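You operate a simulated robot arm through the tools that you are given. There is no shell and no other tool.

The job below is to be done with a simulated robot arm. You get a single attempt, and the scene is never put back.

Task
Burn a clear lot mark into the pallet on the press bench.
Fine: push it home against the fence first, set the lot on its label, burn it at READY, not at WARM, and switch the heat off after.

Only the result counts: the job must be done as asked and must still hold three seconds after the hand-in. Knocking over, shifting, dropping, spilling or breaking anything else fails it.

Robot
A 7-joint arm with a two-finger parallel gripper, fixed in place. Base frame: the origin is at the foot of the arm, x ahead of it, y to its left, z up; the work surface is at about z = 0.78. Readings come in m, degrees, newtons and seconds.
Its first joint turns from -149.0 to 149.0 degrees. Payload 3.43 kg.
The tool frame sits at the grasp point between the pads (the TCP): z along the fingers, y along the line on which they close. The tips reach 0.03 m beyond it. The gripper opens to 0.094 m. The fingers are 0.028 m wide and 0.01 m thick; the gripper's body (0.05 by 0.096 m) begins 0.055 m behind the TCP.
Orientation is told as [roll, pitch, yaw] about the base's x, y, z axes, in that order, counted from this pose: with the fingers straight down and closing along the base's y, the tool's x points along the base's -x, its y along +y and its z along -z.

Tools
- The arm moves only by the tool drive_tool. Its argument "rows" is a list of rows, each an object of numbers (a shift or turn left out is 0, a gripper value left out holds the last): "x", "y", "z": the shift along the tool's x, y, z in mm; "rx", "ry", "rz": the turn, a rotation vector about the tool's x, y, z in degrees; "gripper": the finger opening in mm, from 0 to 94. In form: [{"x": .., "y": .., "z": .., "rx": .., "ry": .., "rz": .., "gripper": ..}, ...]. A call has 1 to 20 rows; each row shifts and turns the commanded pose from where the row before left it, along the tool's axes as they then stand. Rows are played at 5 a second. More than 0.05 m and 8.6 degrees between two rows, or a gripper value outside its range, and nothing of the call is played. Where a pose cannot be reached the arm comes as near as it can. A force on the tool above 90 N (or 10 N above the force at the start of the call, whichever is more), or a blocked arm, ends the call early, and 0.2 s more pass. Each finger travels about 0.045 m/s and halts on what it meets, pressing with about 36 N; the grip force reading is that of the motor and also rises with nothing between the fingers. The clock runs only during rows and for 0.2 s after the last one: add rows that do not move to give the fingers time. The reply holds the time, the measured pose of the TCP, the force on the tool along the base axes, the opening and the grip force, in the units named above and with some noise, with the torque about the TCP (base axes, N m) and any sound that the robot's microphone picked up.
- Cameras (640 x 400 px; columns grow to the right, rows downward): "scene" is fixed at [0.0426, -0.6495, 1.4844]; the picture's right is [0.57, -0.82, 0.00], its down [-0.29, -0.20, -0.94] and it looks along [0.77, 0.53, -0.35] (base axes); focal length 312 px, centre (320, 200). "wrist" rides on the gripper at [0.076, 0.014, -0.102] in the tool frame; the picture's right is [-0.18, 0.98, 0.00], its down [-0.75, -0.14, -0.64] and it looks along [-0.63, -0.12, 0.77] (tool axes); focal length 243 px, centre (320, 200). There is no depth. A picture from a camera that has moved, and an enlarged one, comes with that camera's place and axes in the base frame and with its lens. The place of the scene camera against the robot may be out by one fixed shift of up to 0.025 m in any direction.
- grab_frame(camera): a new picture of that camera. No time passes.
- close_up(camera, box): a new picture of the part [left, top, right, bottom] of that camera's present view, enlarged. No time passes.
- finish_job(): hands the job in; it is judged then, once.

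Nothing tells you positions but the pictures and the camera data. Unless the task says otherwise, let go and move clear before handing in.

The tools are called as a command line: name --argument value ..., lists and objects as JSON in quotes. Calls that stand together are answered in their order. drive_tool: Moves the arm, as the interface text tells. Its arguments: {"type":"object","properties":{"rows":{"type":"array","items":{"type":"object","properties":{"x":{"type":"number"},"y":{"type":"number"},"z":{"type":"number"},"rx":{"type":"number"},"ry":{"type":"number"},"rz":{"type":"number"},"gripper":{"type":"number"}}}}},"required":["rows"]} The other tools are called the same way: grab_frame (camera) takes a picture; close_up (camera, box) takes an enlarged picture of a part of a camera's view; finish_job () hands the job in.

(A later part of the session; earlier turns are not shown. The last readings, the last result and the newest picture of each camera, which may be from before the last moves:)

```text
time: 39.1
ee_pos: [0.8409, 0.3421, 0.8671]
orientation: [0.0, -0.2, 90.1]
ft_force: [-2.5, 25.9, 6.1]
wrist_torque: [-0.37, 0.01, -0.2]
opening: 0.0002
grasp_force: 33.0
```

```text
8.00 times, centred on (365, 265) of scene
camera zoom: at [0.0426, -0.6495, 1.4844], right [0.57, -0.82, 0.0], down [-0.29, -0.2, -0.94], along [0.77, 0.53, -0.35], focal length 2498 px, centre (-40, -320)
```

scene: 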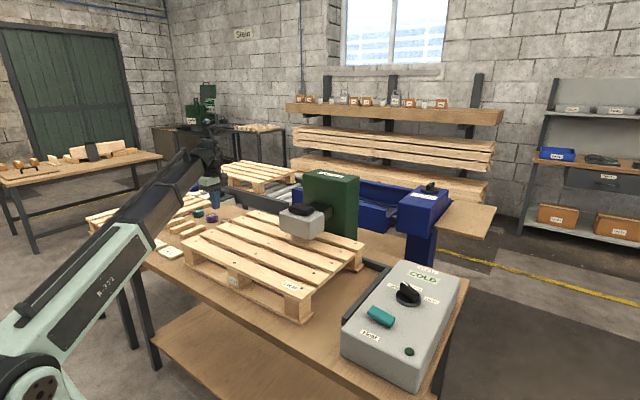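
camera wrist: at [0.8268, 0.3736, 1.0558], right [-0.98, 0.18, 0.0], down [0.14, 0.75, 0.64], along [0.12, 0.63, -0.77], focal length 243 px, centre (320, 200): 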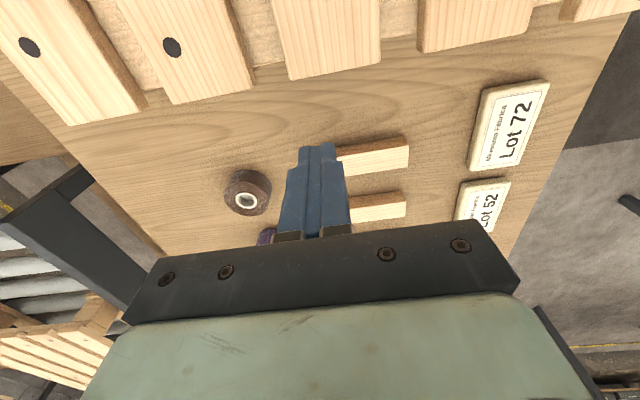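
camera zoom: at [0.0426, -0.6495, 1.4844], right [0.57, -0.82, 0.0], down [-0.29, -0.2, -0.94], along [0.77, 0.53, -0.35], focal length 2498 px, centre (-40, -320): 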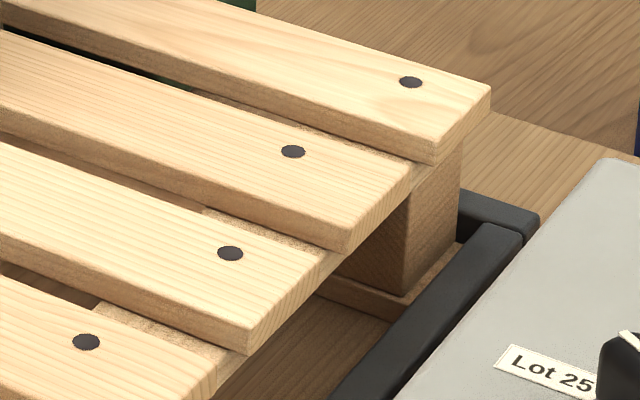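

The force rose to 26 N and the board end now sits against the side fence. I'll back off, raise, and turn the hand back for a gentle final push onto the back fence in case the pallet twisted.

drive_tool --rows '[{"x": -4}, {"x": -10}, {"x": -10}, {"z": -30}, {"z": -35}, {"z": -40}, {"z": -40}, {"z": -30}, {"x": 10, "y": 30}, {"x": 10, "y": 35}, {"x": 10, "y": 35}, {"x": 10, "y": 30}, {"z": 0}]'

drive_tool --rows '[{"rz": 8}, {"rz": 8}, {"rz": 8}, {"rz": 8}, {"rz": 8}, {"rz": 8}, {"rz": 8}, {"rz": 8}, {"rz": 8}, {"rz": 8}, {"rz": 8}, {"rz": 2}, {"z": 0}]'

grab_frame --camera "wrist"

grab_frame --camera "scene"

```text
time: 41.9
ee_pos: [0.7094, 0.3245, 1.0418]
orientation: [0.1, 0.1, 90.0]
ft_force: [-0.2, -0.1, 0.2]
wrist_torque: [-0.03, 0.0, 0.01]
opening: 0.0001
grasp_force: 33.2
```

```text
time: 44.7
ee_pos: [0.7092, 0.3244, 1.042]
orientation: [-0.1, 0.0, 0.0]
ft_force: [-0.7, -0.7, 0.1]
wrist_torque: [0.0, -0.03, -0.04]
opening: 0.0002
grasp_force: 33.1
```

```text
taken
camera wrist: at [0.6344, 0.337, 1.1443], right [0.18, 0.98, 0.0], down [0.75, -0.14, 0.64], along [0.63, -0.12, -0.77], focal length 243 px, centre (320, 200)
```

wrist: 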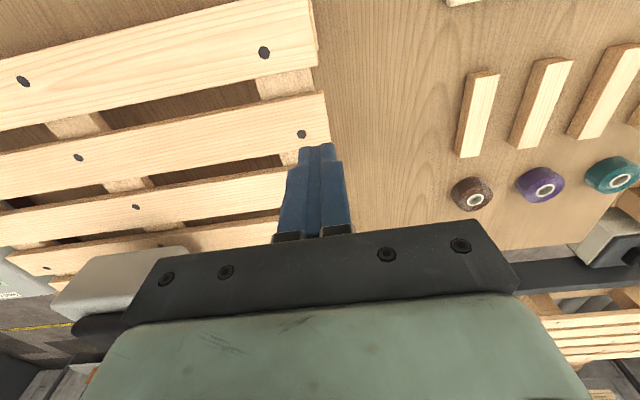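

```text
taken
```

scene: 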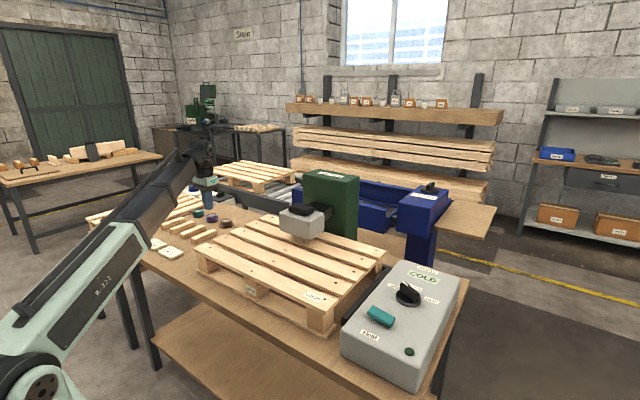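

The pallet is against the side fence and all the loose items are untouched. I'll go down on the near side at y ≈ 0.04 and press gently forward.

drive_tool --rows '[{"x": 15, "y": -35, "z": 9}, {"x": 15, "y": -35, "z": 9}, {"x": 15, "y": -35, "z": 9}, {"x": 15, "y": -35, "z": 9}, {"x": 15, "y": -35, "z": 9}, {"x": 15, "y": -35, "z": 9}, {"x": 15, "y": -35, "z": 9}, {"x": 16, "y": -38, "z": 9}, {"z": 0}]'

drive_tool --rows '[{"z": 25}, {"z": 25}, {"z": 25}, {"z": 27}, {"x": -5}, {"x": -5}, {"x": -3}, {"x": -3}, {"x": -2}, {"z": 0}]'

```text
time: 46.7
ee_pos: [0.5907, 0.0408, 0.97]
orientation: [0.1, 0.1, 0.0]
ft_force: [0.1, 0.2, -0.1]
wrist_torque: [0.03, 0.04, 0.03]
opening: 0.0002
grasp_force: 33.1
```

```text
time: 48.9
ee_pos: [0.6068, 0.0409, 0.8683]
orientation: [0.0, 0.1, 0.1]
ft_force: [0.2, 0.0, -0.2]
wrist_torque: [0.0, -0.03, 0.02]
opening: 0.0002
grasp_force: 33.0
```

drive_tool --rows '[{"x": -1}, {"x": -1}, {"x": -1}, {"z": 0}]'

drive_tool --rows '[{"x": -1}, {"x": -1}, {"z": 0}]'

```text
time: 49.9
ee_pos: [0.608, 0.0399, 0.8679]
orientation: [0.0, 0.2, 0.0]
ft_force: [-14.1, -5.6, 0.5]
wrist_torque: [0.02, -0.11, -0.14]
opening: 0.0001
grasp_force: 32.8
```

```text
time: 50.7
ee_pos: [0.6083, 0.0405, 0.8685]
orientation: [-0.1, 0.4, 0.1]
ft_force: [-29.5, -6.2, -2.6]
wrist_torque: [0.03, -0.19, -0.11]
opening: 0.0
grasp_force: 32.7
```

Contact came at the same place (x = 0.608) and held at 30 N, so the pallet is flush with the back fence. I'll back off and check the corner from above.

drive_tool --rows '[{"x": 8}, {"x": 10}, {"z": -35}, {"z": -35}, {"z": -40}, {"x": -15, "y": -40}, {"x": -20, "y": -40, "z": -5}, {"x": -25, "y": -40, "z": -10}, {"x": -30, "y": -35, "z": -10}, {"x": -30, "y": -30, "z": -10}, {"x": -35, "y": -25, "z": -10}, {"x": -40, "y": -15, "z": -10}, {"x": -40, "y": -10, "z": -5}, {"x": -40}, {"x": -40}, {"z": 0}]'

grab_frame --camera "wrist"

```text
time: 54.1
ee_pos: [0.9102, -0.1944, 1.0391]
orientation: [0.0, 0.1, 0.0]
ft_force: [0.3, -0.5, 0.6]
wrist_torque: [0.01, 0.0, 0.02]
opening: 0.0
grasp_force: 33.4
```

```text
taken
camera wrist: at [0.8337, -0.1813, 1.142], right [0.18, 0.98, 0.0], down [0.75, -0.14, 0.64], along [0.63, -0.12, -0.77], focal length 243 px, centre (320, 200)
```

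wrist: 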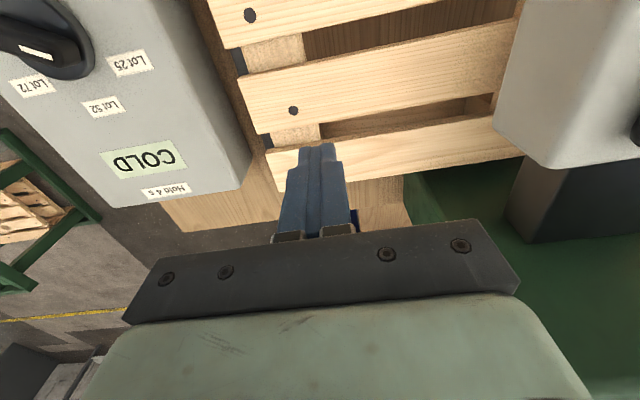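

close_up --camera "wrist" --box '[200, 20, 330, 200]'

close_up --camera "scene" --box '[330, 240, 400, 290]'

close_up --camera "wrist" --box '[440, 0, 640, 220]'

```text
2.22 times, centred on (265, 110) of wrist
camera zoom: at [0.8337, -0.1813, 1.142], right [0.18, 0.98, 0.0], down [0.75, -0.14, 0.64], along [0.63, -0.12, -0.77], focal length 539 px, centre (442, 400)
```

zoom: 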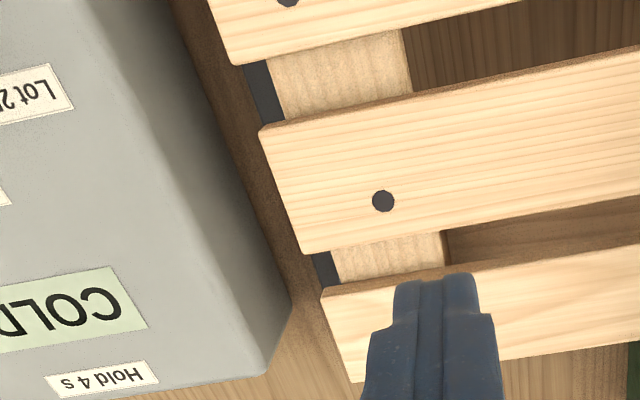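

```text
8.00 times, centred on (365, 265) of scene
camera zoom: at [0.0426, -0.6495, 1.4844], right [0.57, -0.82, 0.0], down [-0.29, -0.2, -0.94], along [0.77, 0.53, -0.35], focal length 2498 px, centre (-40, -320)
```

zoom: 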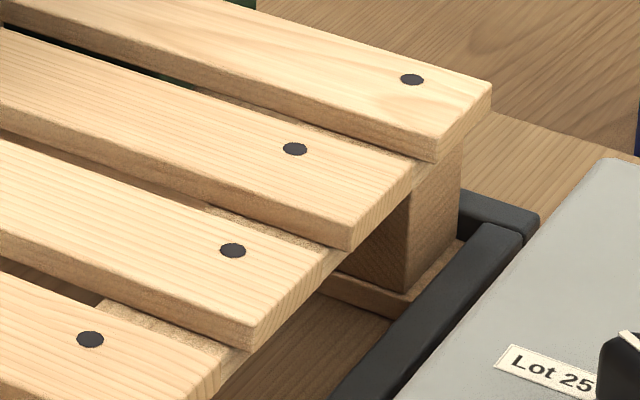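

```text
1.82 times, centred on (540, 110) of wrist
camera zoom: at [0.8337, -0.1813, 1.142], right [0.18, 0.98, 0.0], down [0.75, -0.14, 0.64], along [0.63, -0.12, -0.77], focal length 441 px, centre (-80, 364)
```

zoom: 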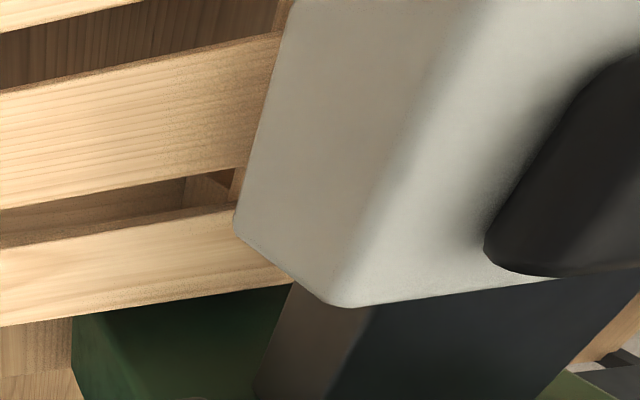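

The board end is tight in the corner against both fences. Next I'll go to the Heat rocker and look at it closely before pressing.

drive_tool --rows '[{"x": 38, "y": -24, "z": 2}, {"x": 38, "y": -24, "z": 2}, {"x": 38, "y": -24, "z": 2}, {"x": 38, "y": -24, "z": 2}, {"x": 38, "y": -24, "z": 2}, {"x": 38, "y": -24, "z": 2}, {"x": 38, "y": -24, "z": 2}, {"x": 38, "y": -22, "z": 2}, {"z": 0}]'

grab_frame --camera "wrist"

close_up --camera "wrist" --box '[220, 60, 420, 185]'

```text
time: 56.1
ee_pos: [0.6035, -0.387, 1.0227]
orientation: [0.0, 0.1, 0.0]
ft_force: [0.7, 0.2, 0.0]
wrist_torque: [0.0, 0.01, -0.02]
opening: 0.0
grasp_force: 32.9
```

```text
taken
camera wrist: at [0.5272, -0.3723, 1.1248], right [0.18, 0.98, 0.0], down [0.75, -0.14, 0.64], along [0.63, -0.12, -0.77], focal length 243 px, centre (320, 200)
```

wrist: 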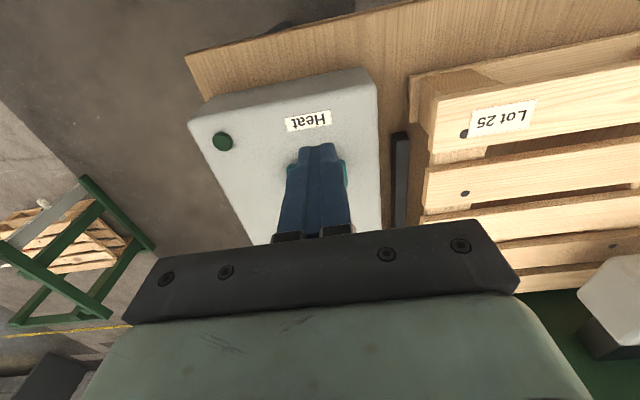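

```text
3.20 times, centred on (320, 122) of wrist
camera zoom: at [0.5272, -0.3723, 1.1248], right [0.18, 0.98, 0.0], down [0.75, -0.14, 0.64], along [0.63, -0.12, -0.77], focal length 776 px, centre (320, 448)
```

zoom: 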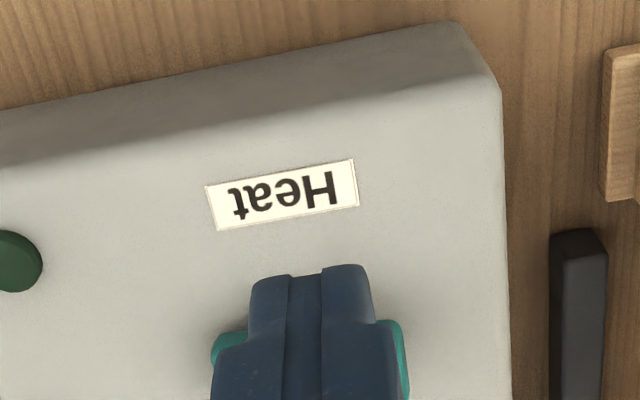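

The closed fingers hide the rocker, so I'll sidestep left to get it in view.

drive_tool --rows '[{"y": 40}, {"y": 45}, {"z": 0}]'

close_up --camera "wrist" --box '[130, 60, 330, 185]'

close_up --camera "scene" --box '[340, 295, 430, 350]'

```text
time: 56.9
ee_pos: [0.6032, -0.3005, 1.0226]
orientation: [0.0, 0.1, 0.0]
ft_force: [0.3, -0.3, -0.1]
wrist_torque: [-0.01, 0.02, 0.01]
opening: 0.0
grasp_force: 32.8
```

```text
3.20 times, centred on (230, 122) of wrist
camera zoom: at [0.5281, -0.2863, 1.1258], right [0.18, 0.98, 0.0], down [0.75, -0.14, 0.64], along [0.63, -0.12, -0.77], focal length 776 px, centre (608, 448)
```

zoom: 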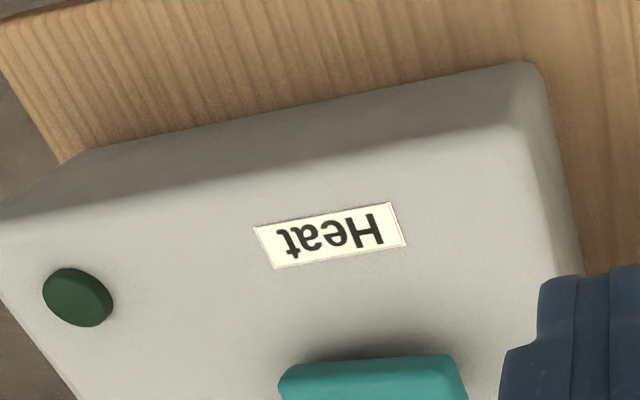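

```text
7.11 times, centred on (385, 322) of scene
camera zoom: at [0.0426, -0.6495, 1.4844], right [0.57, -0.82, 0.0], down [-0.29, -0.2, -0.94], along [0.77, 0.53, -0.35], focal length 2221 px, centre (-142, -671)
```

zoom: 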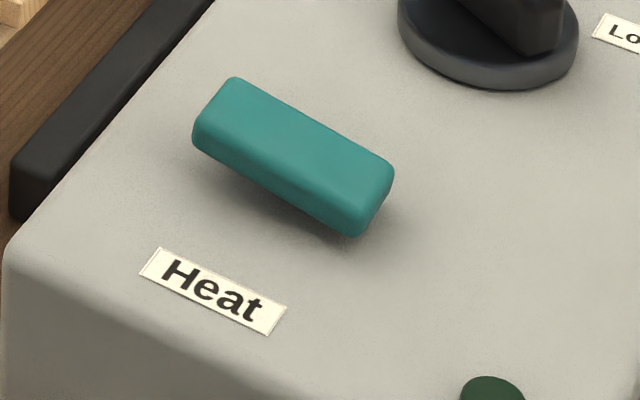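

close_up --camera "wrist" --box '[190, 130, 310, 230]'

grab_frame --camera "wrist"

```text
4.00 times, centred on (250, 180) of wrist
camera zoom: at [0.5281, -0.2863, 1.1258], right [0.18, 0.98, 0.0], down [0.75, -0.14, 0.64], along [0.63, -0.12, -0.77], focal length 970 px, centre (600, 280)
```

zoom: 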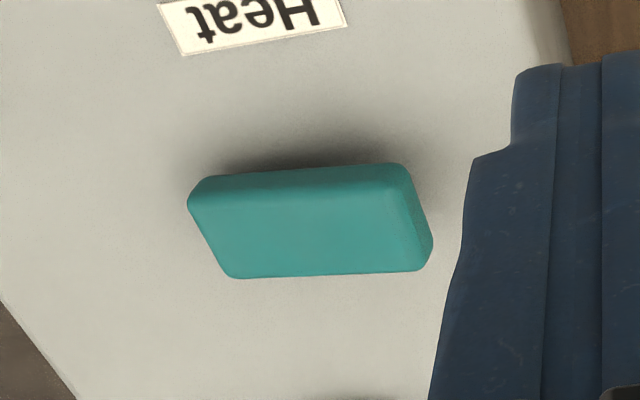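

```text
taken
camera wrist: at [0.5281, -0.2863, 1.1258], right [0.18, 0.98, 0.0], down [0.75, -0.14, 0.64], along [0.63, -0.12, -0.77], focal length 243 px, centre (320, 200)
```

wrist: 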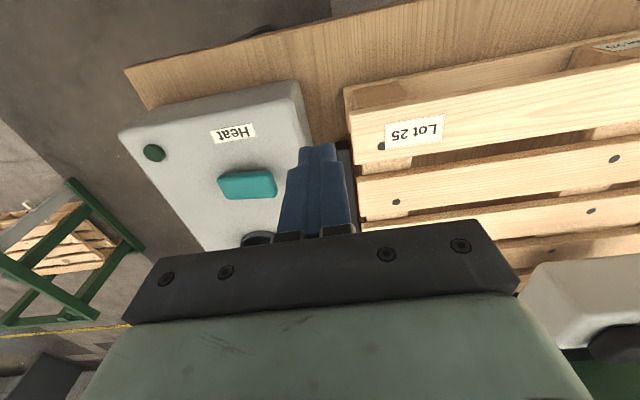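

The rocker's +y end stands about 10 mm higher than its -y end, so pressing the +y end should switch the heat on. I'll line up over (0.687, -0.382) and come down slowly.

drive_tool --rows '[{"x": -28, "y": -27}, {"x": -28, "y": -27}, {"x": -28, "y": -27.5}, {"z": 30}, {"z": 30}, {"z": 25}, {"z": 5}, {"z": 0}]'

close_up --camera "scene" --box '[330, 260, 470, 380]'

grab_frame --camera "wrist"

```text
time: 58.7
ee_pos: [0.6903, -0.3825, 0.9321]
orientation: [0.0, 0.1, 0.0]
ft_force: [0.2, 0.5, 0.1]
wrist_torque: [0.0, 0.0, 0.0]
opening: 0.0
grasp_force: 32.8
```

```text
3.33 times, centred on (400, 320) of scene
camera zoom: at [0.0426, -0.6495, 1.4844], right [0.57, -0.82, 0.0], down [-0.29, -0.2, -0.94], along [0.77, 0.53, -0.35], focal length 1041 px, centre (53, -200)
```

zoom: 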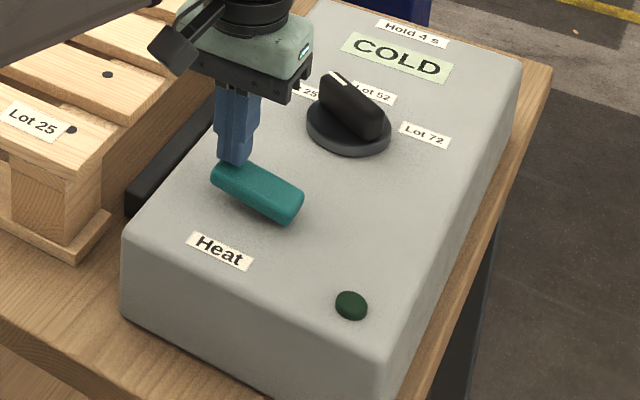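

```text
taken
camera wrist: at [0.6138, -0.368, 1.0341], right [0.18, 0.98, 0.0], down [0.75, -0.14, 0.64], along [0.63, -0.12, -0.77], focal length 243 px, centre (320, 200)
```

wrist: 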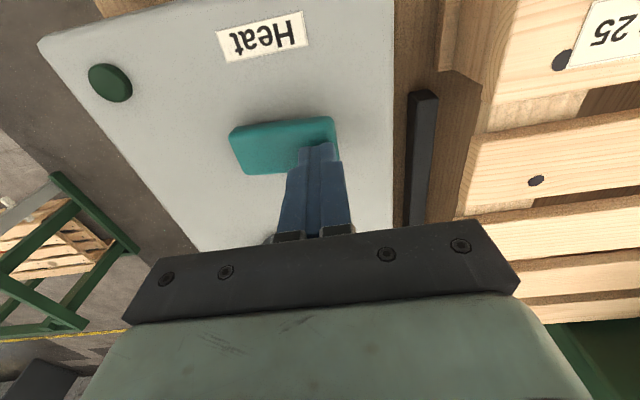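

The fingertips hover over the raised end. I'll centre by a few millimetres and press down in small steps.

drive_tool --rows '[{"x": 3, "z": 3}, {"z": 3}, {"z": 3}, {"z": 2}, {"z": 2}, {"z": 2}, {"z": 2}]'

close_up --camera "scene" --box '[330, 260, 470, 380]'

```text
time: 60.2
ee_pos: [0.6852, -0.3787, 0.9223]
orientation: [0.1, -0.3, 0.1]
ft_force: [-7.9, 12.2, 35.2]
wrist_torque: [0.01, 0.35, -0.11]
opening: 0.0
grasp_force: 33.0
stopped in row 7: the force on the tool passed its limit at 97 N (the readings are from after the stop); the commanded pose is now the measured one
```

```text
3.33 times, centred on (400, 320) of scene
camera zoom: at [0.0426, -0.6495, 1.4844], right [0.57, -0.82, 0.0], down [-0.29, -0.2, -0.94], along [0.77, 0.53, -0.35], focal length 1041 px, centre (53, -200)
```

zoom: 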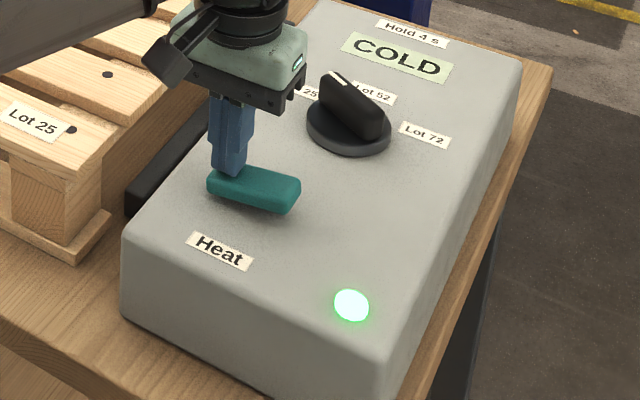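

The lamp is lit green and the rocker has flipped, so the heat is on. I'll lift off and move toward the press head, watching the display.

drive_tool --rows '[{"z": -10}, {"z": -30}, {"z": -40}, {"z": -40}, {"z": -30}, {"x": -12, "y": 40}, {"x": -12, "y": 40}, {"x": -12, "y": 40}, {"x": -12, "y": 40}, {"x": -12, "y": 40}, {"x": -12, "y": 40}, {"x": -12, "y": 40}, {"x": -10, "y": 20, "z": -10}, {"z": 0}]'

grab_frame --camera "wrist"

grab_frame --camera "scene"

```text
time: 63.2
ee_pos: [0.7823, -0.0771, 1.0818]
orientation: [0.0, -0.2, 0.1]
ft_force: [0.7, 1.0, -0.1]
wrist_torque: [0.01, -0.02, 0.02]
opening: 0.0
grasp_force: 33.2
```

```text
taken
camera wrist: at [0.7058, -0.0641, 1.1834], right [0.18, 0.98, 0.0], down [0.75, -0.14, 0.64], along [0.63, -0.12, -0.76], focal length 243 px, centre (320, 200)
```

wrist: 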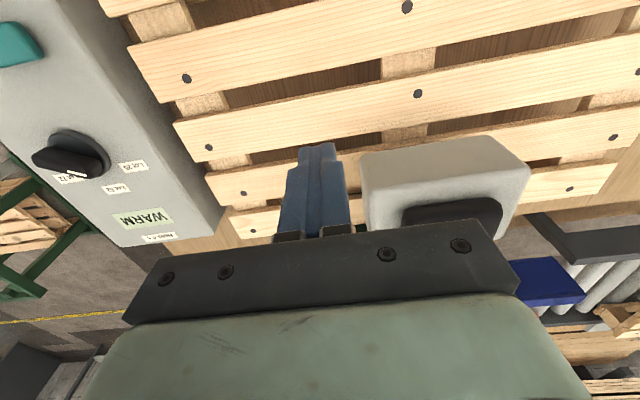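

```text
taken
```

scene: 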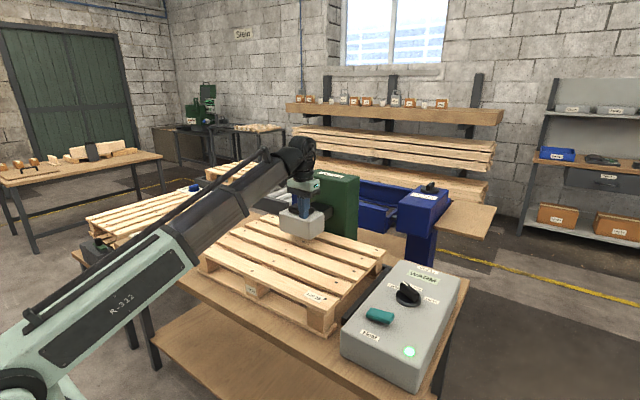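

The display reads WARM already. I'll zoom on the head and handle to find where to press, and check the knob again.

close_up --camera "wrist" --box '[340, 120, 540, 245]'

close_up --camera "wrist" --box '[20, 110, 200, 250]'

close_up --camera "scene" --box '[250, 130, 390, 270]'

```text
3.20 times, centred on (440, 182) of wrist
camera zoom: at [0.7058, -0.0641, 1.1834], right [0.18, 0.98, 0.0], down [0.75, -0.14, 0.64], along [0.63, -0.12, -0.76], focal length 776 px, centre (-64, 256)
```

zoom: 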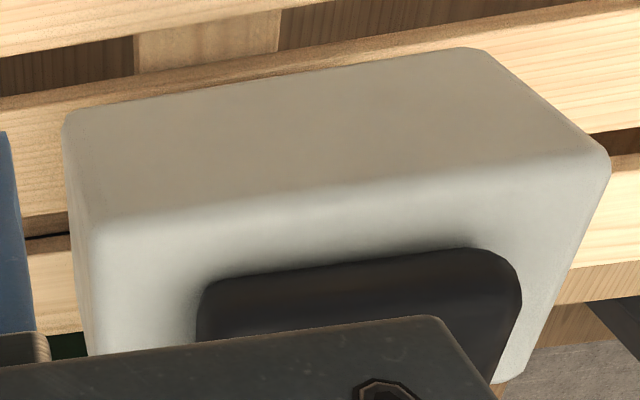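

```text
2.86 times, centred on (110, 180) of wrist
camera zoom: at [0.7058, -0.0641, 1.1834], right [0.18, 0.98, 0.0], down [0.75, -0.14, 0.64], along [0.63, -0.12, -0.76], focal length 693 px, centre (920, 257)
```

zoom: 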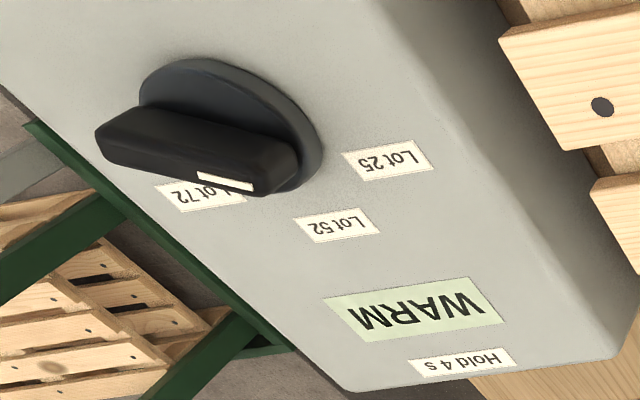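

```text
2.86 times, centred on (320, 200) of scene
camera zoom: at [0.0426, -0.6495, 1.4844], right [0.57, -0.82, 0.0], down [-0.29, -0.2, -0.94], along [0.77, 0.53, -0.35], focal length 892 px, centre (320, 200)
```

zoom: 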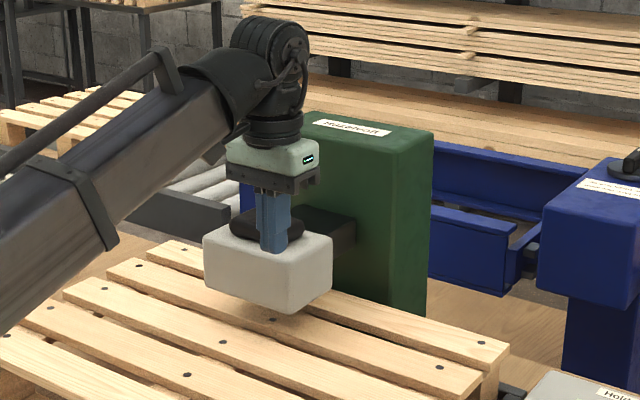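

The knob still points to Lot 25. The handle is centred near (0.90, 0.025) with its top around z = 1.03, so I'll hover above it and wait for READY.

drive_tool --rows '[{"z": -20}, {"x": -24, "y": 20}, {"x": -24, "y": 20}, {"x": -24, "y": 20}, {"x": -24, "y": 20}, {"x": -22, "y": 22}, {"z": 0}]'

close_up --camera "scene" --box '[250, 130, 390, 270]'

close_up --camera "scene" --box '[380, 255, 460, 310]'

grab_frame --camera "wrist"

```text
time: 64.8
ee_pos: [0.8997, 0.0243, 1.1027]
orientation: [0.1, -0.2, 0.1]
ft_force: [0.7, -0.1, 0.9]
wrist_torque: [0.01, 0.02, -0.01]
opening: 0.0
grasp_force: 33.1
```

```text
2.86 times, centred on (320, 200) of scene
camera zoom: at [0.0426, -0.6495, 1.4844], right [0.57, -0.82, 0.0], down [-0.29, -0.2, -0.94], along [0.77, 0.53, -0.35], focal length 892 px, centre (320, 200)
```

zoom: 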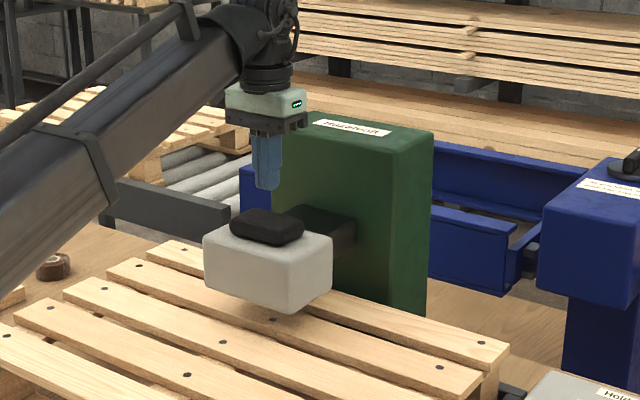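

```text
7.27 times, centred on (420, 282) of scene
camera zoom: at [0.0426, -0.6495, 1.4844], right [0.57, -0.82, 0.0], down [-0.29, -0.2, -0.94], along [0.77, 0.53, -0.35], focal length 2271 px, centre (-407, -400)
```

zoom: 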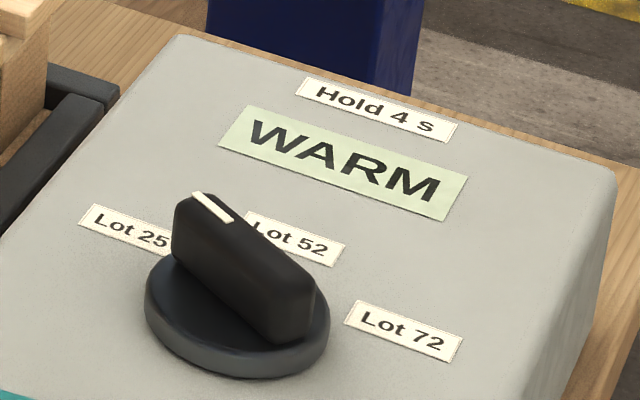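

```text
taken
camera wrist: at [0.8237, 0.0367, 1.2038], right [0.18, 0.98, 0.0], down [0.75, -0.14, 0.64], along [0.63, -0.12, -0.76], focal length 243 px, centre (320, 200)
```

wrist: 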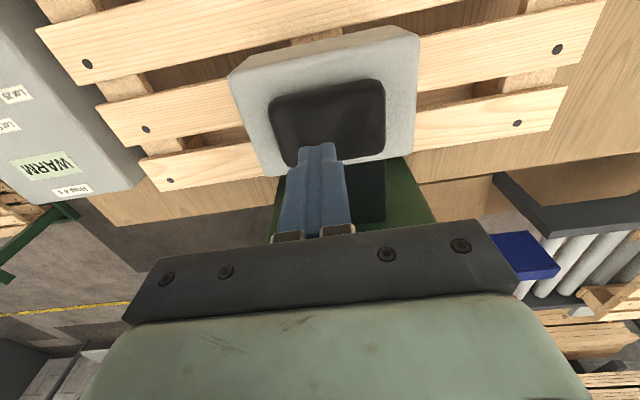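

The handle centre is near (0.895, 0.029), so I'll adjust by 4 mm. The display still reads WARM, so I'll wait in short spells.

drive_tool --rows '[{"x": 4, "y": 4}, {"z": 0}, {"z": 0}, {"z": 0}, {"z": 0}, {"z": 0}, {"z": 0}, {"z": 0}, {"z": 0}, {"z": 0}]'

close_up --camera "scene" --box '[380, 255, 460, 310]'

```text
time: 67.0
ee_pos: [0.8954, 0.0274, 1.1015]
orientation: [-0.1, -0.2, 0.1]
ft_force: [-0.5, 0.0, 0.0]
wrist_torque: [-0.04, -0.01, 0.01]
opening: 0.0003
grasp_force: 33.4
```

```text
7.27 times, centred on (420, 282) of scene
camera zoom: at [0.0426, -0.6495, 1.4844], right [0.57, -0.82, 0.0], down [-0.29, -0.2, -0.94], along [0.77, 0.53, -0.35], focal length 2271 px, centre (-407, -400)
```

zoom: 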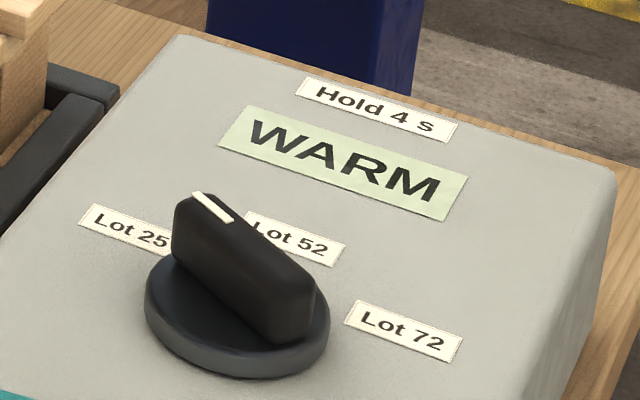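

Still WARM. While waiting I'll come down close above the handle without pressing it.

drive_tool --rows '[{"z": 6}, {"z": 6}, {"z": 6}, {"z": 6}, {"z": 4}, {"z": 0}, {"z": 0}, {"z": 0}]'

close_up --camera "scene" --box '[380, 255, 460, 310]'

close_up --camera "scene" --box '[260, 150, 380, 250]'

```text
time: 68.8
ee_pos: [0.8949, 0.0274, 1.0736]
orientation: [0.1, -0.1, 0.1]
ft_force: [-0.6, -0.1, 0.8]
wrist_torque: [0.0, 0.0, -0.01]
opening: 0.0001
grasp_force: 32.6
```

```text
7.27 times, centred on (420, 282) of scene
camera zoom: at [0.0426, -0.6495, 1.4844], right [0.57, -0.82, 0.0], down [-0.29, -0.2, -0.94], along [0.77, 0.53, -0.35], focal length 2271 px, centre (-407, -400)
```

zoom: 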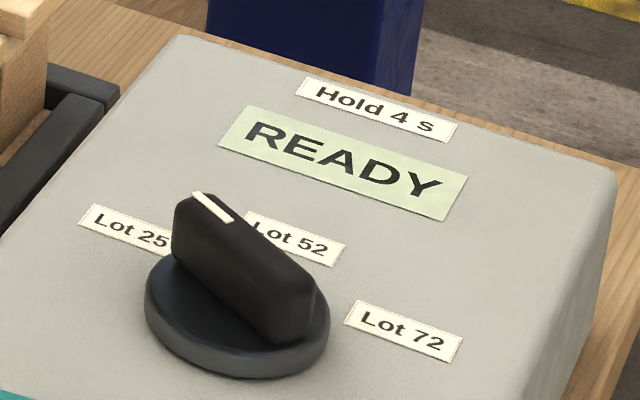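

```text
4.00 times, centred on (320, 200) of scene
camera zoom: at [0.0426, -0.6495, 1.4844], right [0.57, -0.82, 0.0], down [-0.29, -0.2, -0.94], along [0.77, 0.53, -0.35], focal length 1249 px, centre (320, 200)
```

zoom: 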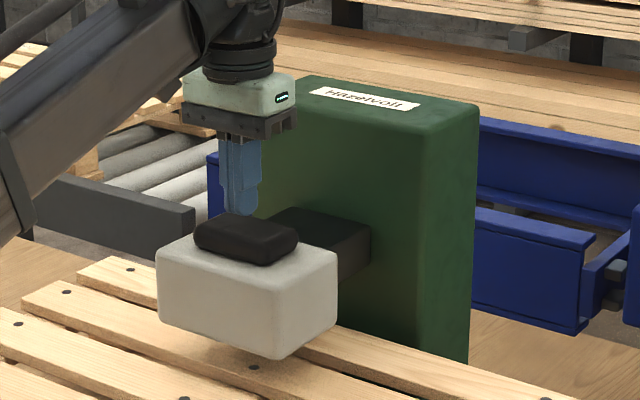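

READY is showing. I'll lower onto the handle in small steps to find contact and the return spring's force.

drive_tool --rows '[{"z": 5}, {"z": 5}, {"z": 5}, {"z": 5}]'

drive_tool --rows '[{"z": 5}, {"z": 5}]'

close_up --camera "scene" --box '[260, 170, 380, 270]'

close_up --camera "scene" --box '[380, 255, 460, 310]'

```text
time: 69.8
ee_pos: [0.8941, 0.0266, 1.054]
orientation: [-0.1, -0.2, 0.1]
ft_force: [1.5, -0.9, 3.4]
wrist_torque: [-0.04, 0.02, 0.03]
opening: 0.0002
grasp_force: 33.0
```

```text
time: 70.4
ee_pos: [0.8934, 0.025, 1.0452]
orientation: [0.2, -0.2, 0.1]
ft_force: [3.6, -1.1, 4.9]
wrist_torque: [-0.01, -0.09, -0.02]
opening: 0.0001
grasp_force: 33.1
```

```text
4.00 times, centred on (320, 220) of scene
camera zoom: at [0.0426, -0.6495, 1.4844], right [0.57, -0.82, 0.0], down [-0.29, -0.2, -0.94], along [0.77, 0.53, -0.35], focal length 1249 px, centre (320, 120)
```

zoom: 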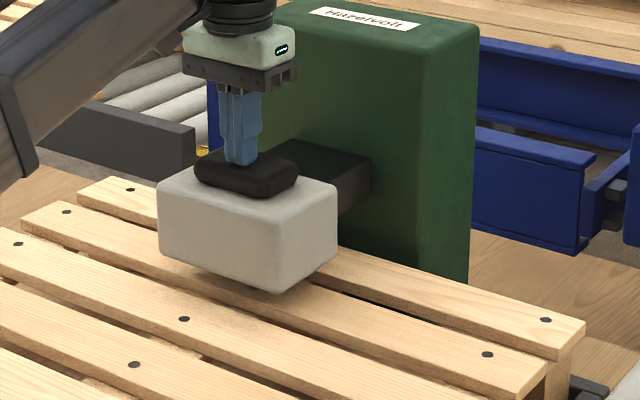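

```text
7.27 times, centred on (420, 282) of scene
camera zoom: at [0.0426, -0.6495, 1.4844], right [0.57, -0.82, 0.0], down [-0.29, -0.2, -0.94], along [0.77, 0.53, -0.35], focal length 2271 px, centre (-407, -400)
```

zoom: 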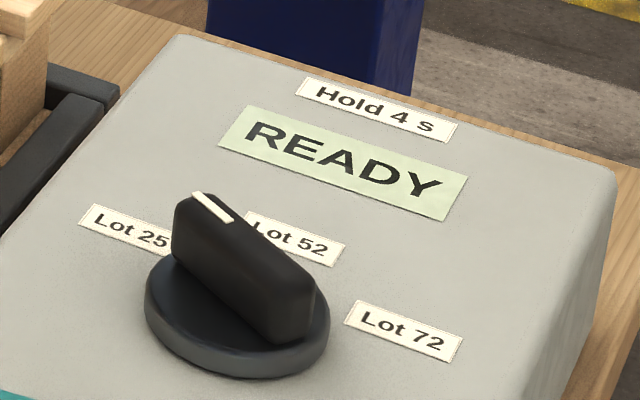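

The head is riding down with only about 5 N of spring force and the display stays READY. I'll continue in steps, watching for the stop on the wood.

drive_tool --rows '[{"z": 5}, {"z": 5}, {"z": 5}, {"z": 5}]'

close_up --camera "scene" --box '[260, 170, 380, 270]'

```text
time: 71.4
ee_pos: [0.8934, 0.0271, 1.0242]
orientation: [0.0, -0.1, 0.1]
ft_force: [-4.4, -2.6, 7.5]
wrist_torque: [-0.07, 0.25, 0.08]
opening: 0.0
grasp_force: 32.6
```

```text
4.00 times, centred on (320, 220) of scene
camera zoom: at [0.0426, -0.6495, 1.4844], right [0.57, -0.82, 0.0], down [-0.29, -0.2, -0.94], along [0.77, 0.53, -0.35], focal length 1249 px, centre (320, 120)
```

zoom: 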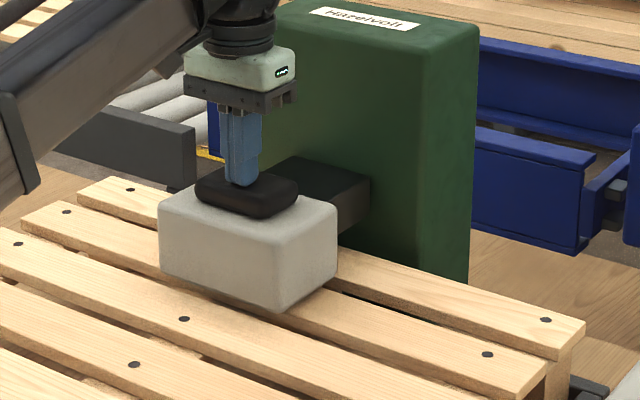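

The head has come down about 32 mm and perhaps 20 mm remain. I'll go on more carefully.

drive_tool --rows '[{"z": 4}, {"z": 4}, {"z": 4}]'

close_up --camera "scene" --box '[260, 170, 380, 270]'

close_up --camera "scene" --box '[380, 255, 460, 310]'

```text
time: 72.0
ee_pos: [0.8944, 0.0259, 1.0233]
orientation: [0.0, -0.4, 0.0]
ft_force: [-13.6, 0.0, 26.9]
wrist_torque: [0.03, 0.75, 0.03]
opening: 0.0
grasp_force: 32.2
stopped in row 3: the force on the tool passed its limit at 99 N (the readings are from after the stop); the commanded pose is now the measured one
```

```text
4.00 times, centred on (320, 220) of scene
camera zoom: at [0.0426, -0.6495, 1.4844], right [0.57, -0.82, 0.0], down [-0.29, -0.2, -0.94], along [0.77, 0.53, -0.35], focal length 1249 px, centre (320, 120)
```

zoom: 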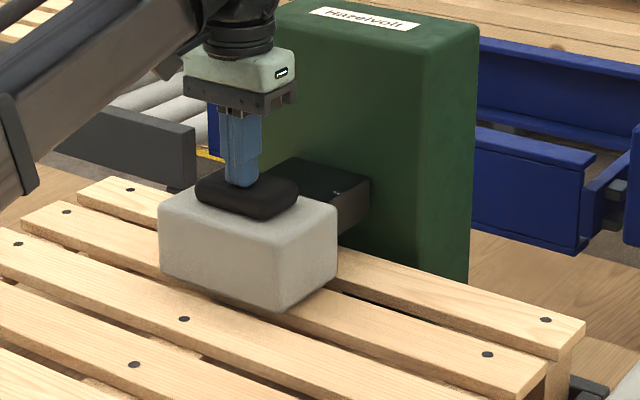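

```text
7.27 times, centred on (420, 282) of scene
camera zoom: at [0.0426, -0.6495, 1.4844], right [0.57, -0.82, 0.0], down [-0.29, -0.2, -0.94], along [0.77, 0.53, -0.35], focal length 2271 px, centre (-407, -400)
```

zoom: 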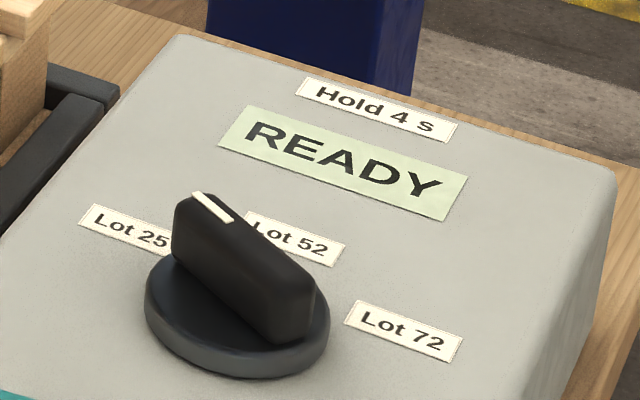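

The head is down on the wood with about 27 N on it, reached around 71.4 to 71.8 s, with READY still showing. I'll hold it there to complete about 4 s and lift at the end of this call.

drive_tool --rows '[{"z": 0.5}, {"z": 0}, {"z": 0}, {"z": 0}, {"z": 0}, {"z": 0}, {"z": 0}, {"z": 0}, {"z": 0}, {"z": 0}, {"z": 0}, {"z": 0}, {"z": 0}, {"z": 0}, {"z": 0}, {"z": 0}, {"z": 0}, {"z": 0}, {"z": 0}, {"z": -12}]'

drive_tool --rows '[{"z": -12}, {"z": -12}, {"z": -12}, {"z": -12}, {"z": -12}]'

grab_frame --camera "scene"

close_up --camera "scene" --box '[380, 255, 460, 310]'

```text
time: 76.2
ee_pos: [0.8973, 0.0257, 1.0306]
orientation: [0.1, -0.6, 0.1]
ft_force: [-0.3, 0.5, 8.0]
wrist_torque: [0.05, 0.12, -0.02]
opening: 0.0003
grasp_force: 33.0
```

```text
time: 77.5
ee_pos: [0.8956, 0.0256, 1.0923]
orientation: [0.1, -0.5, 0.1]
ft_force: [0.3, 0.7, -0.5]
wrist_torque: [0.02, 0.02, -0.01]
opening: 0.0
grasp_force: 33.1
```

```text
taken
```

scene: 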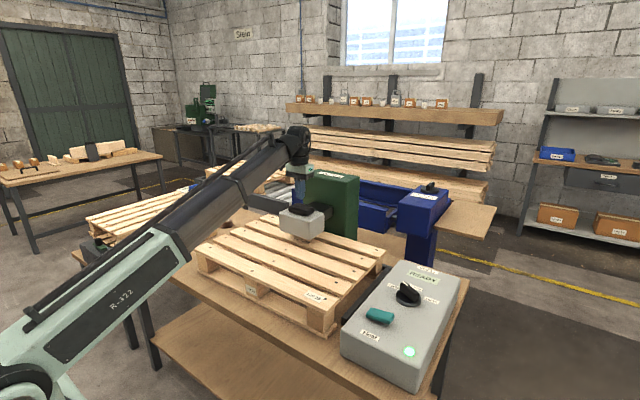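

```text
7.27 times, centred on (420, 282) of scene
camera zoom: at [0.0426, -0.6495, 1.4844], right [0.57, -0.82, 0.0], down [-0.29, -0.2, -0.94], along [0.77, 0.53, -0.35], focal length 2271 px, centre (-407, -400)
```

zoom: 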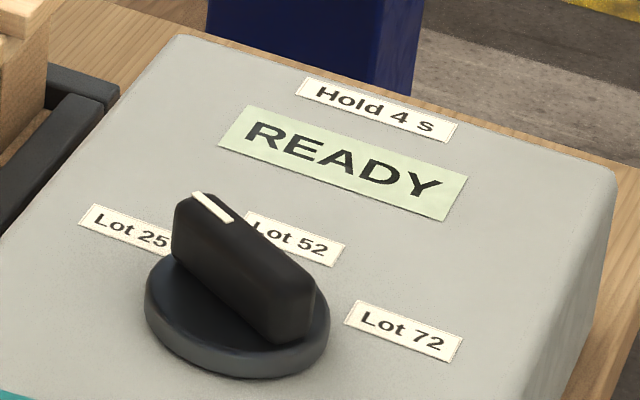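

The head is released and has risen. I'll look for the mark under it.

close_up --camera "scene" --box '[260, 190, 380, 270]'

grab_frame --camera "wrist"

```text
5.00 times, centred on (320, 230) of scene
camera zoom: at [0.0426, -0.6495, 1.4844], right [0.57, -0.82, 0.0], down [-0.29, -0.2, -0.94], along [0.77, 0.53, -0.35], focal length 1562 px, centre (320, 50)
```

zoom: 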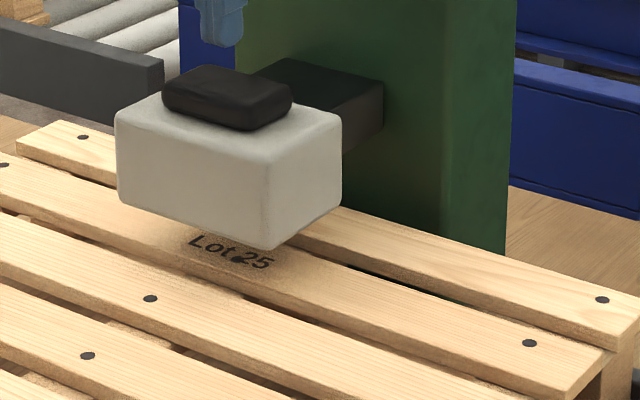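

```text
taken
camera wrist: at [0.8183, 0.0389, 1.1934], right [0.18, 0.98, 0.0], down [0.75, -0.14, 0.65], along [0.64, -0.12, -0.76], focal length 243 px, centre (320, 200)
```

wrist: 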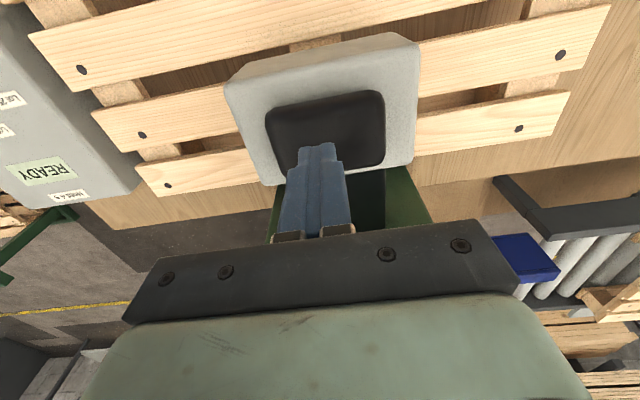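

A clean "Lot 25" is burnt on the slat. Now I'll go back to the rocker and line up over its -y end to switch the heat off.

drive_tool --rows '[{"x": 23, "y": -20}, {"x": 23, "y": -20}, {"x": 23, "y": -20}, {"x": 23, "y": -20}, {"x": 24, "y": -20, "z": 10}, {"x": 11.5, "y": -44, "z": 5}, {"x": 11.5, "y": -44}, {"x": 11.5, "y": -44}, {"x": 11.5, "y": -44}, {"x": 11.5, "y": -44}, {"x": 11.5, "y": -44}, {"x": 11.5, "y": -44}, {"x": 11.5, "y": -46}, {"z": 30}, {"z": 30}, {"z": 30}, {"z": 20}, {"z": 0}]'

close_up --camera "scene" --box '[330, 260, 470, 380]'

grab_frame --camera "wrist"

```text
time: 81.2
ee_pos: [0.69, -0.4285, 0.9631]
orientation: [0.0, -0.6, 0.2]
ft_force: [0.3, -0.3, 0.0]
wrist_torque: [0.01, 0.02, -0.01]
opening: 0.0
grasp_force: 33.2
```

```text
3.33 times, centred on (400, 320) of scene
camera zoom: at [0.0426, -0.6495, 1.4844], right [0.57, -0.82, 0.0], down [-0.29, -0.2, -0.94], along [0.77, 0.53, -0.35], focal length 1041 px, centre (53, -200)
```

zoom: 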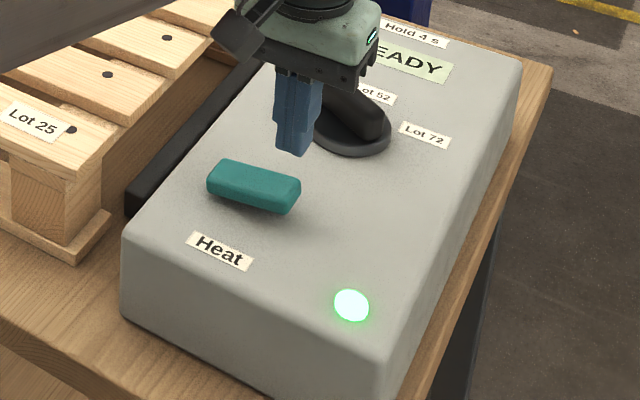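

```text
taken
camera wrist: at [0.6129, -0.4154, 1.0647], right [0.18, 0.98, 0.0], down [0.75, -0.14, 0.65], along [0.64, -0.12, -0.76], focal length 243 px, centre (320, 200)
```

wrist: 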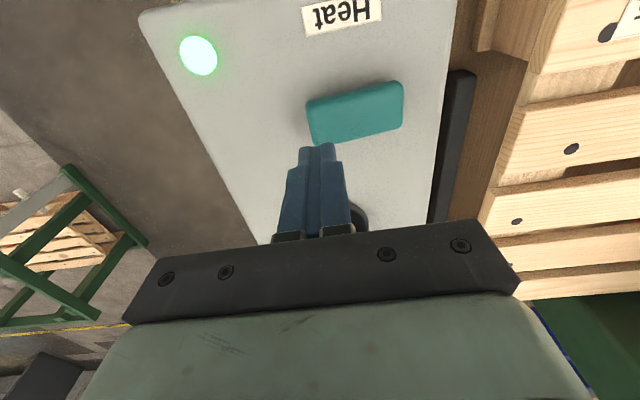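

The -y end now stands up with the lamp still lit. I'll come down on it and press in small steps.

drive_tool --rows '[{"x": 3, "z": 15}, {"z": 15}, {"z": 5}, {"z": 3}, {"z": 3}, {"z": 2}, {"z": 2}]'

close_up --camera "scene" --box '[330, 260, 470, 380]'

```text
time: 82.8
ee_pos: [0.6859, -0.4291, 0.9218]
orientation: [-0.3, -0.7, 0.0]
ft_force: [1.4, -22.9, 64.9]
wrist_torque: [-0.1, 0.5, 0.11]
opening: 0.0002
grasp_force: 32.8
```

```text
3.33 times, centred on (400, 320) of scene
camera zoom: at [0.0426, -0.6495, 1.4844], right [0.57, -0.82, 0.0], down [-0.29, -0.2, -0.94], along [0.77, 0.53, -0.35], focal length 1041 px, centre (53, -200)
```

zoom: 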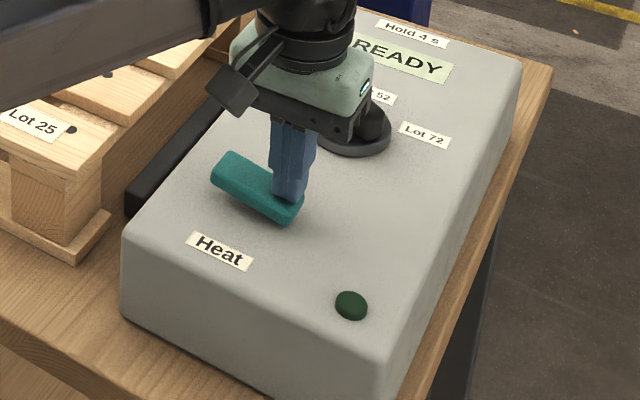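

The lamp is dark and the rocker has flipped back, so the heat is off. I'll lift straight up and move clear.

drive_tool --rows '[{"z": -5}, {"z": -15}, {"z": -30}, {"z": -40}, {"z": -40}, {"x": 5, "y": 40}, {"x": 5, "y": 40}, {"y": 40}, {"y": 40}, {"y": 40}, {"z": 0}, {"z": 0}]'

grab_frame --camera "scene"

close_up --camera "scene" --box '[330, 250, 470, 380]'

close_up --camera "scene" --box '[280, 200, 400, 290]'

grab_frame --camera "wrist"

```text
time: 85.5
ee_pos: [0.6761, -0.2282, 1.0483]
orientation: [0.0, -0.6, 0.1]
ft_force: [0.0, 0.3, -0.1]
wrist_torque: [0.02, 0.01, 0.01]
opening: 0.0001
grasp_force: 33.1
```

```text
taken
```

scene: 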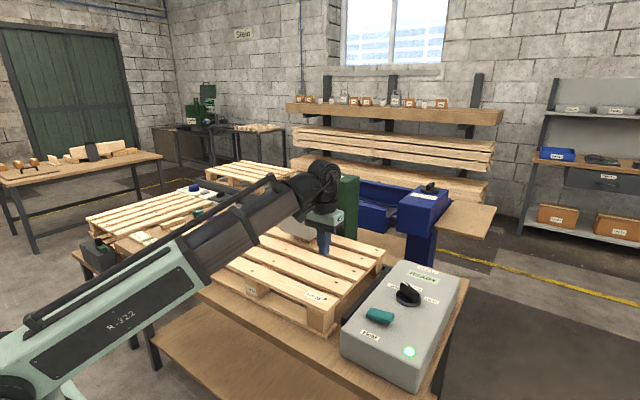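

```text
3.08 times, centred on (400, 315) of scene
camera zoom: at [0.0426, -0.6495, 1.4844], right [0.57, -0.82, 0.0], down [-0.29, -0.2, -0.94], along [0.77, 0.53, -0.35], focal length 961 px, centre (74, -154)
```

zoom: 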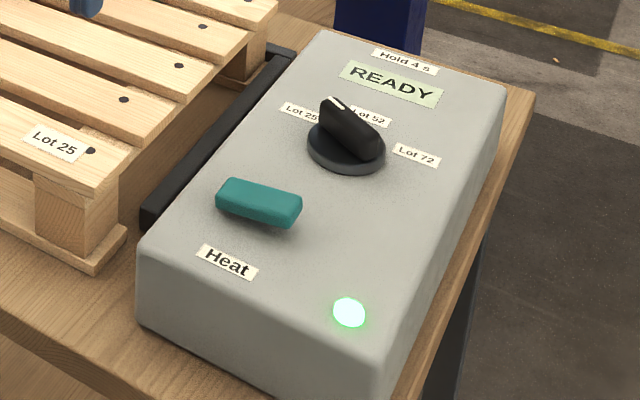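

```text
4.44 times, centred on (340, 245) of scene
camera zoom: at [0.0426, -0.6495, 1.4844], right [0.57, -0.82, 0.0], down [-0.29, -0.2, -0.94], along [0.77, 0.53, -0.35], focal length 1388 px, centre (231, 0)
```

zoom: 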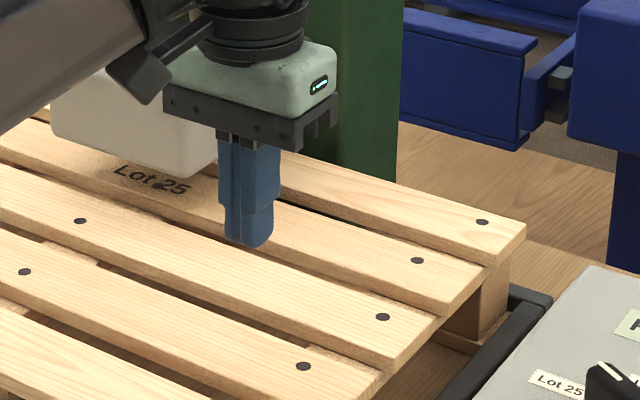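

```text
taken
camera wrist: at [0.5994, -0.2148, 1.1506], right [0.18, 0.98, 0.0], down [0.75, -0.14, 0.65], along [0.64, -0.12, -0.76], focal length 243 px, centre (320, 200)
```

wrist: 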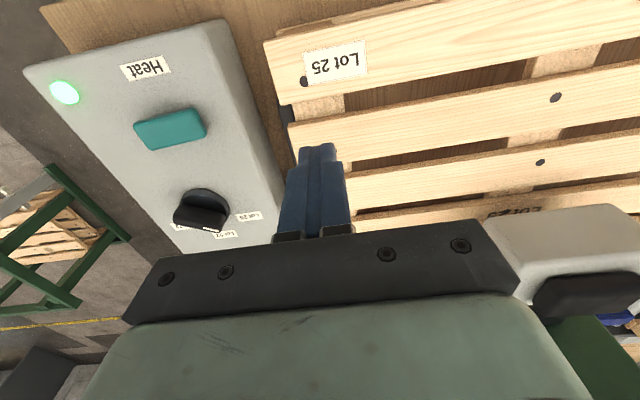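

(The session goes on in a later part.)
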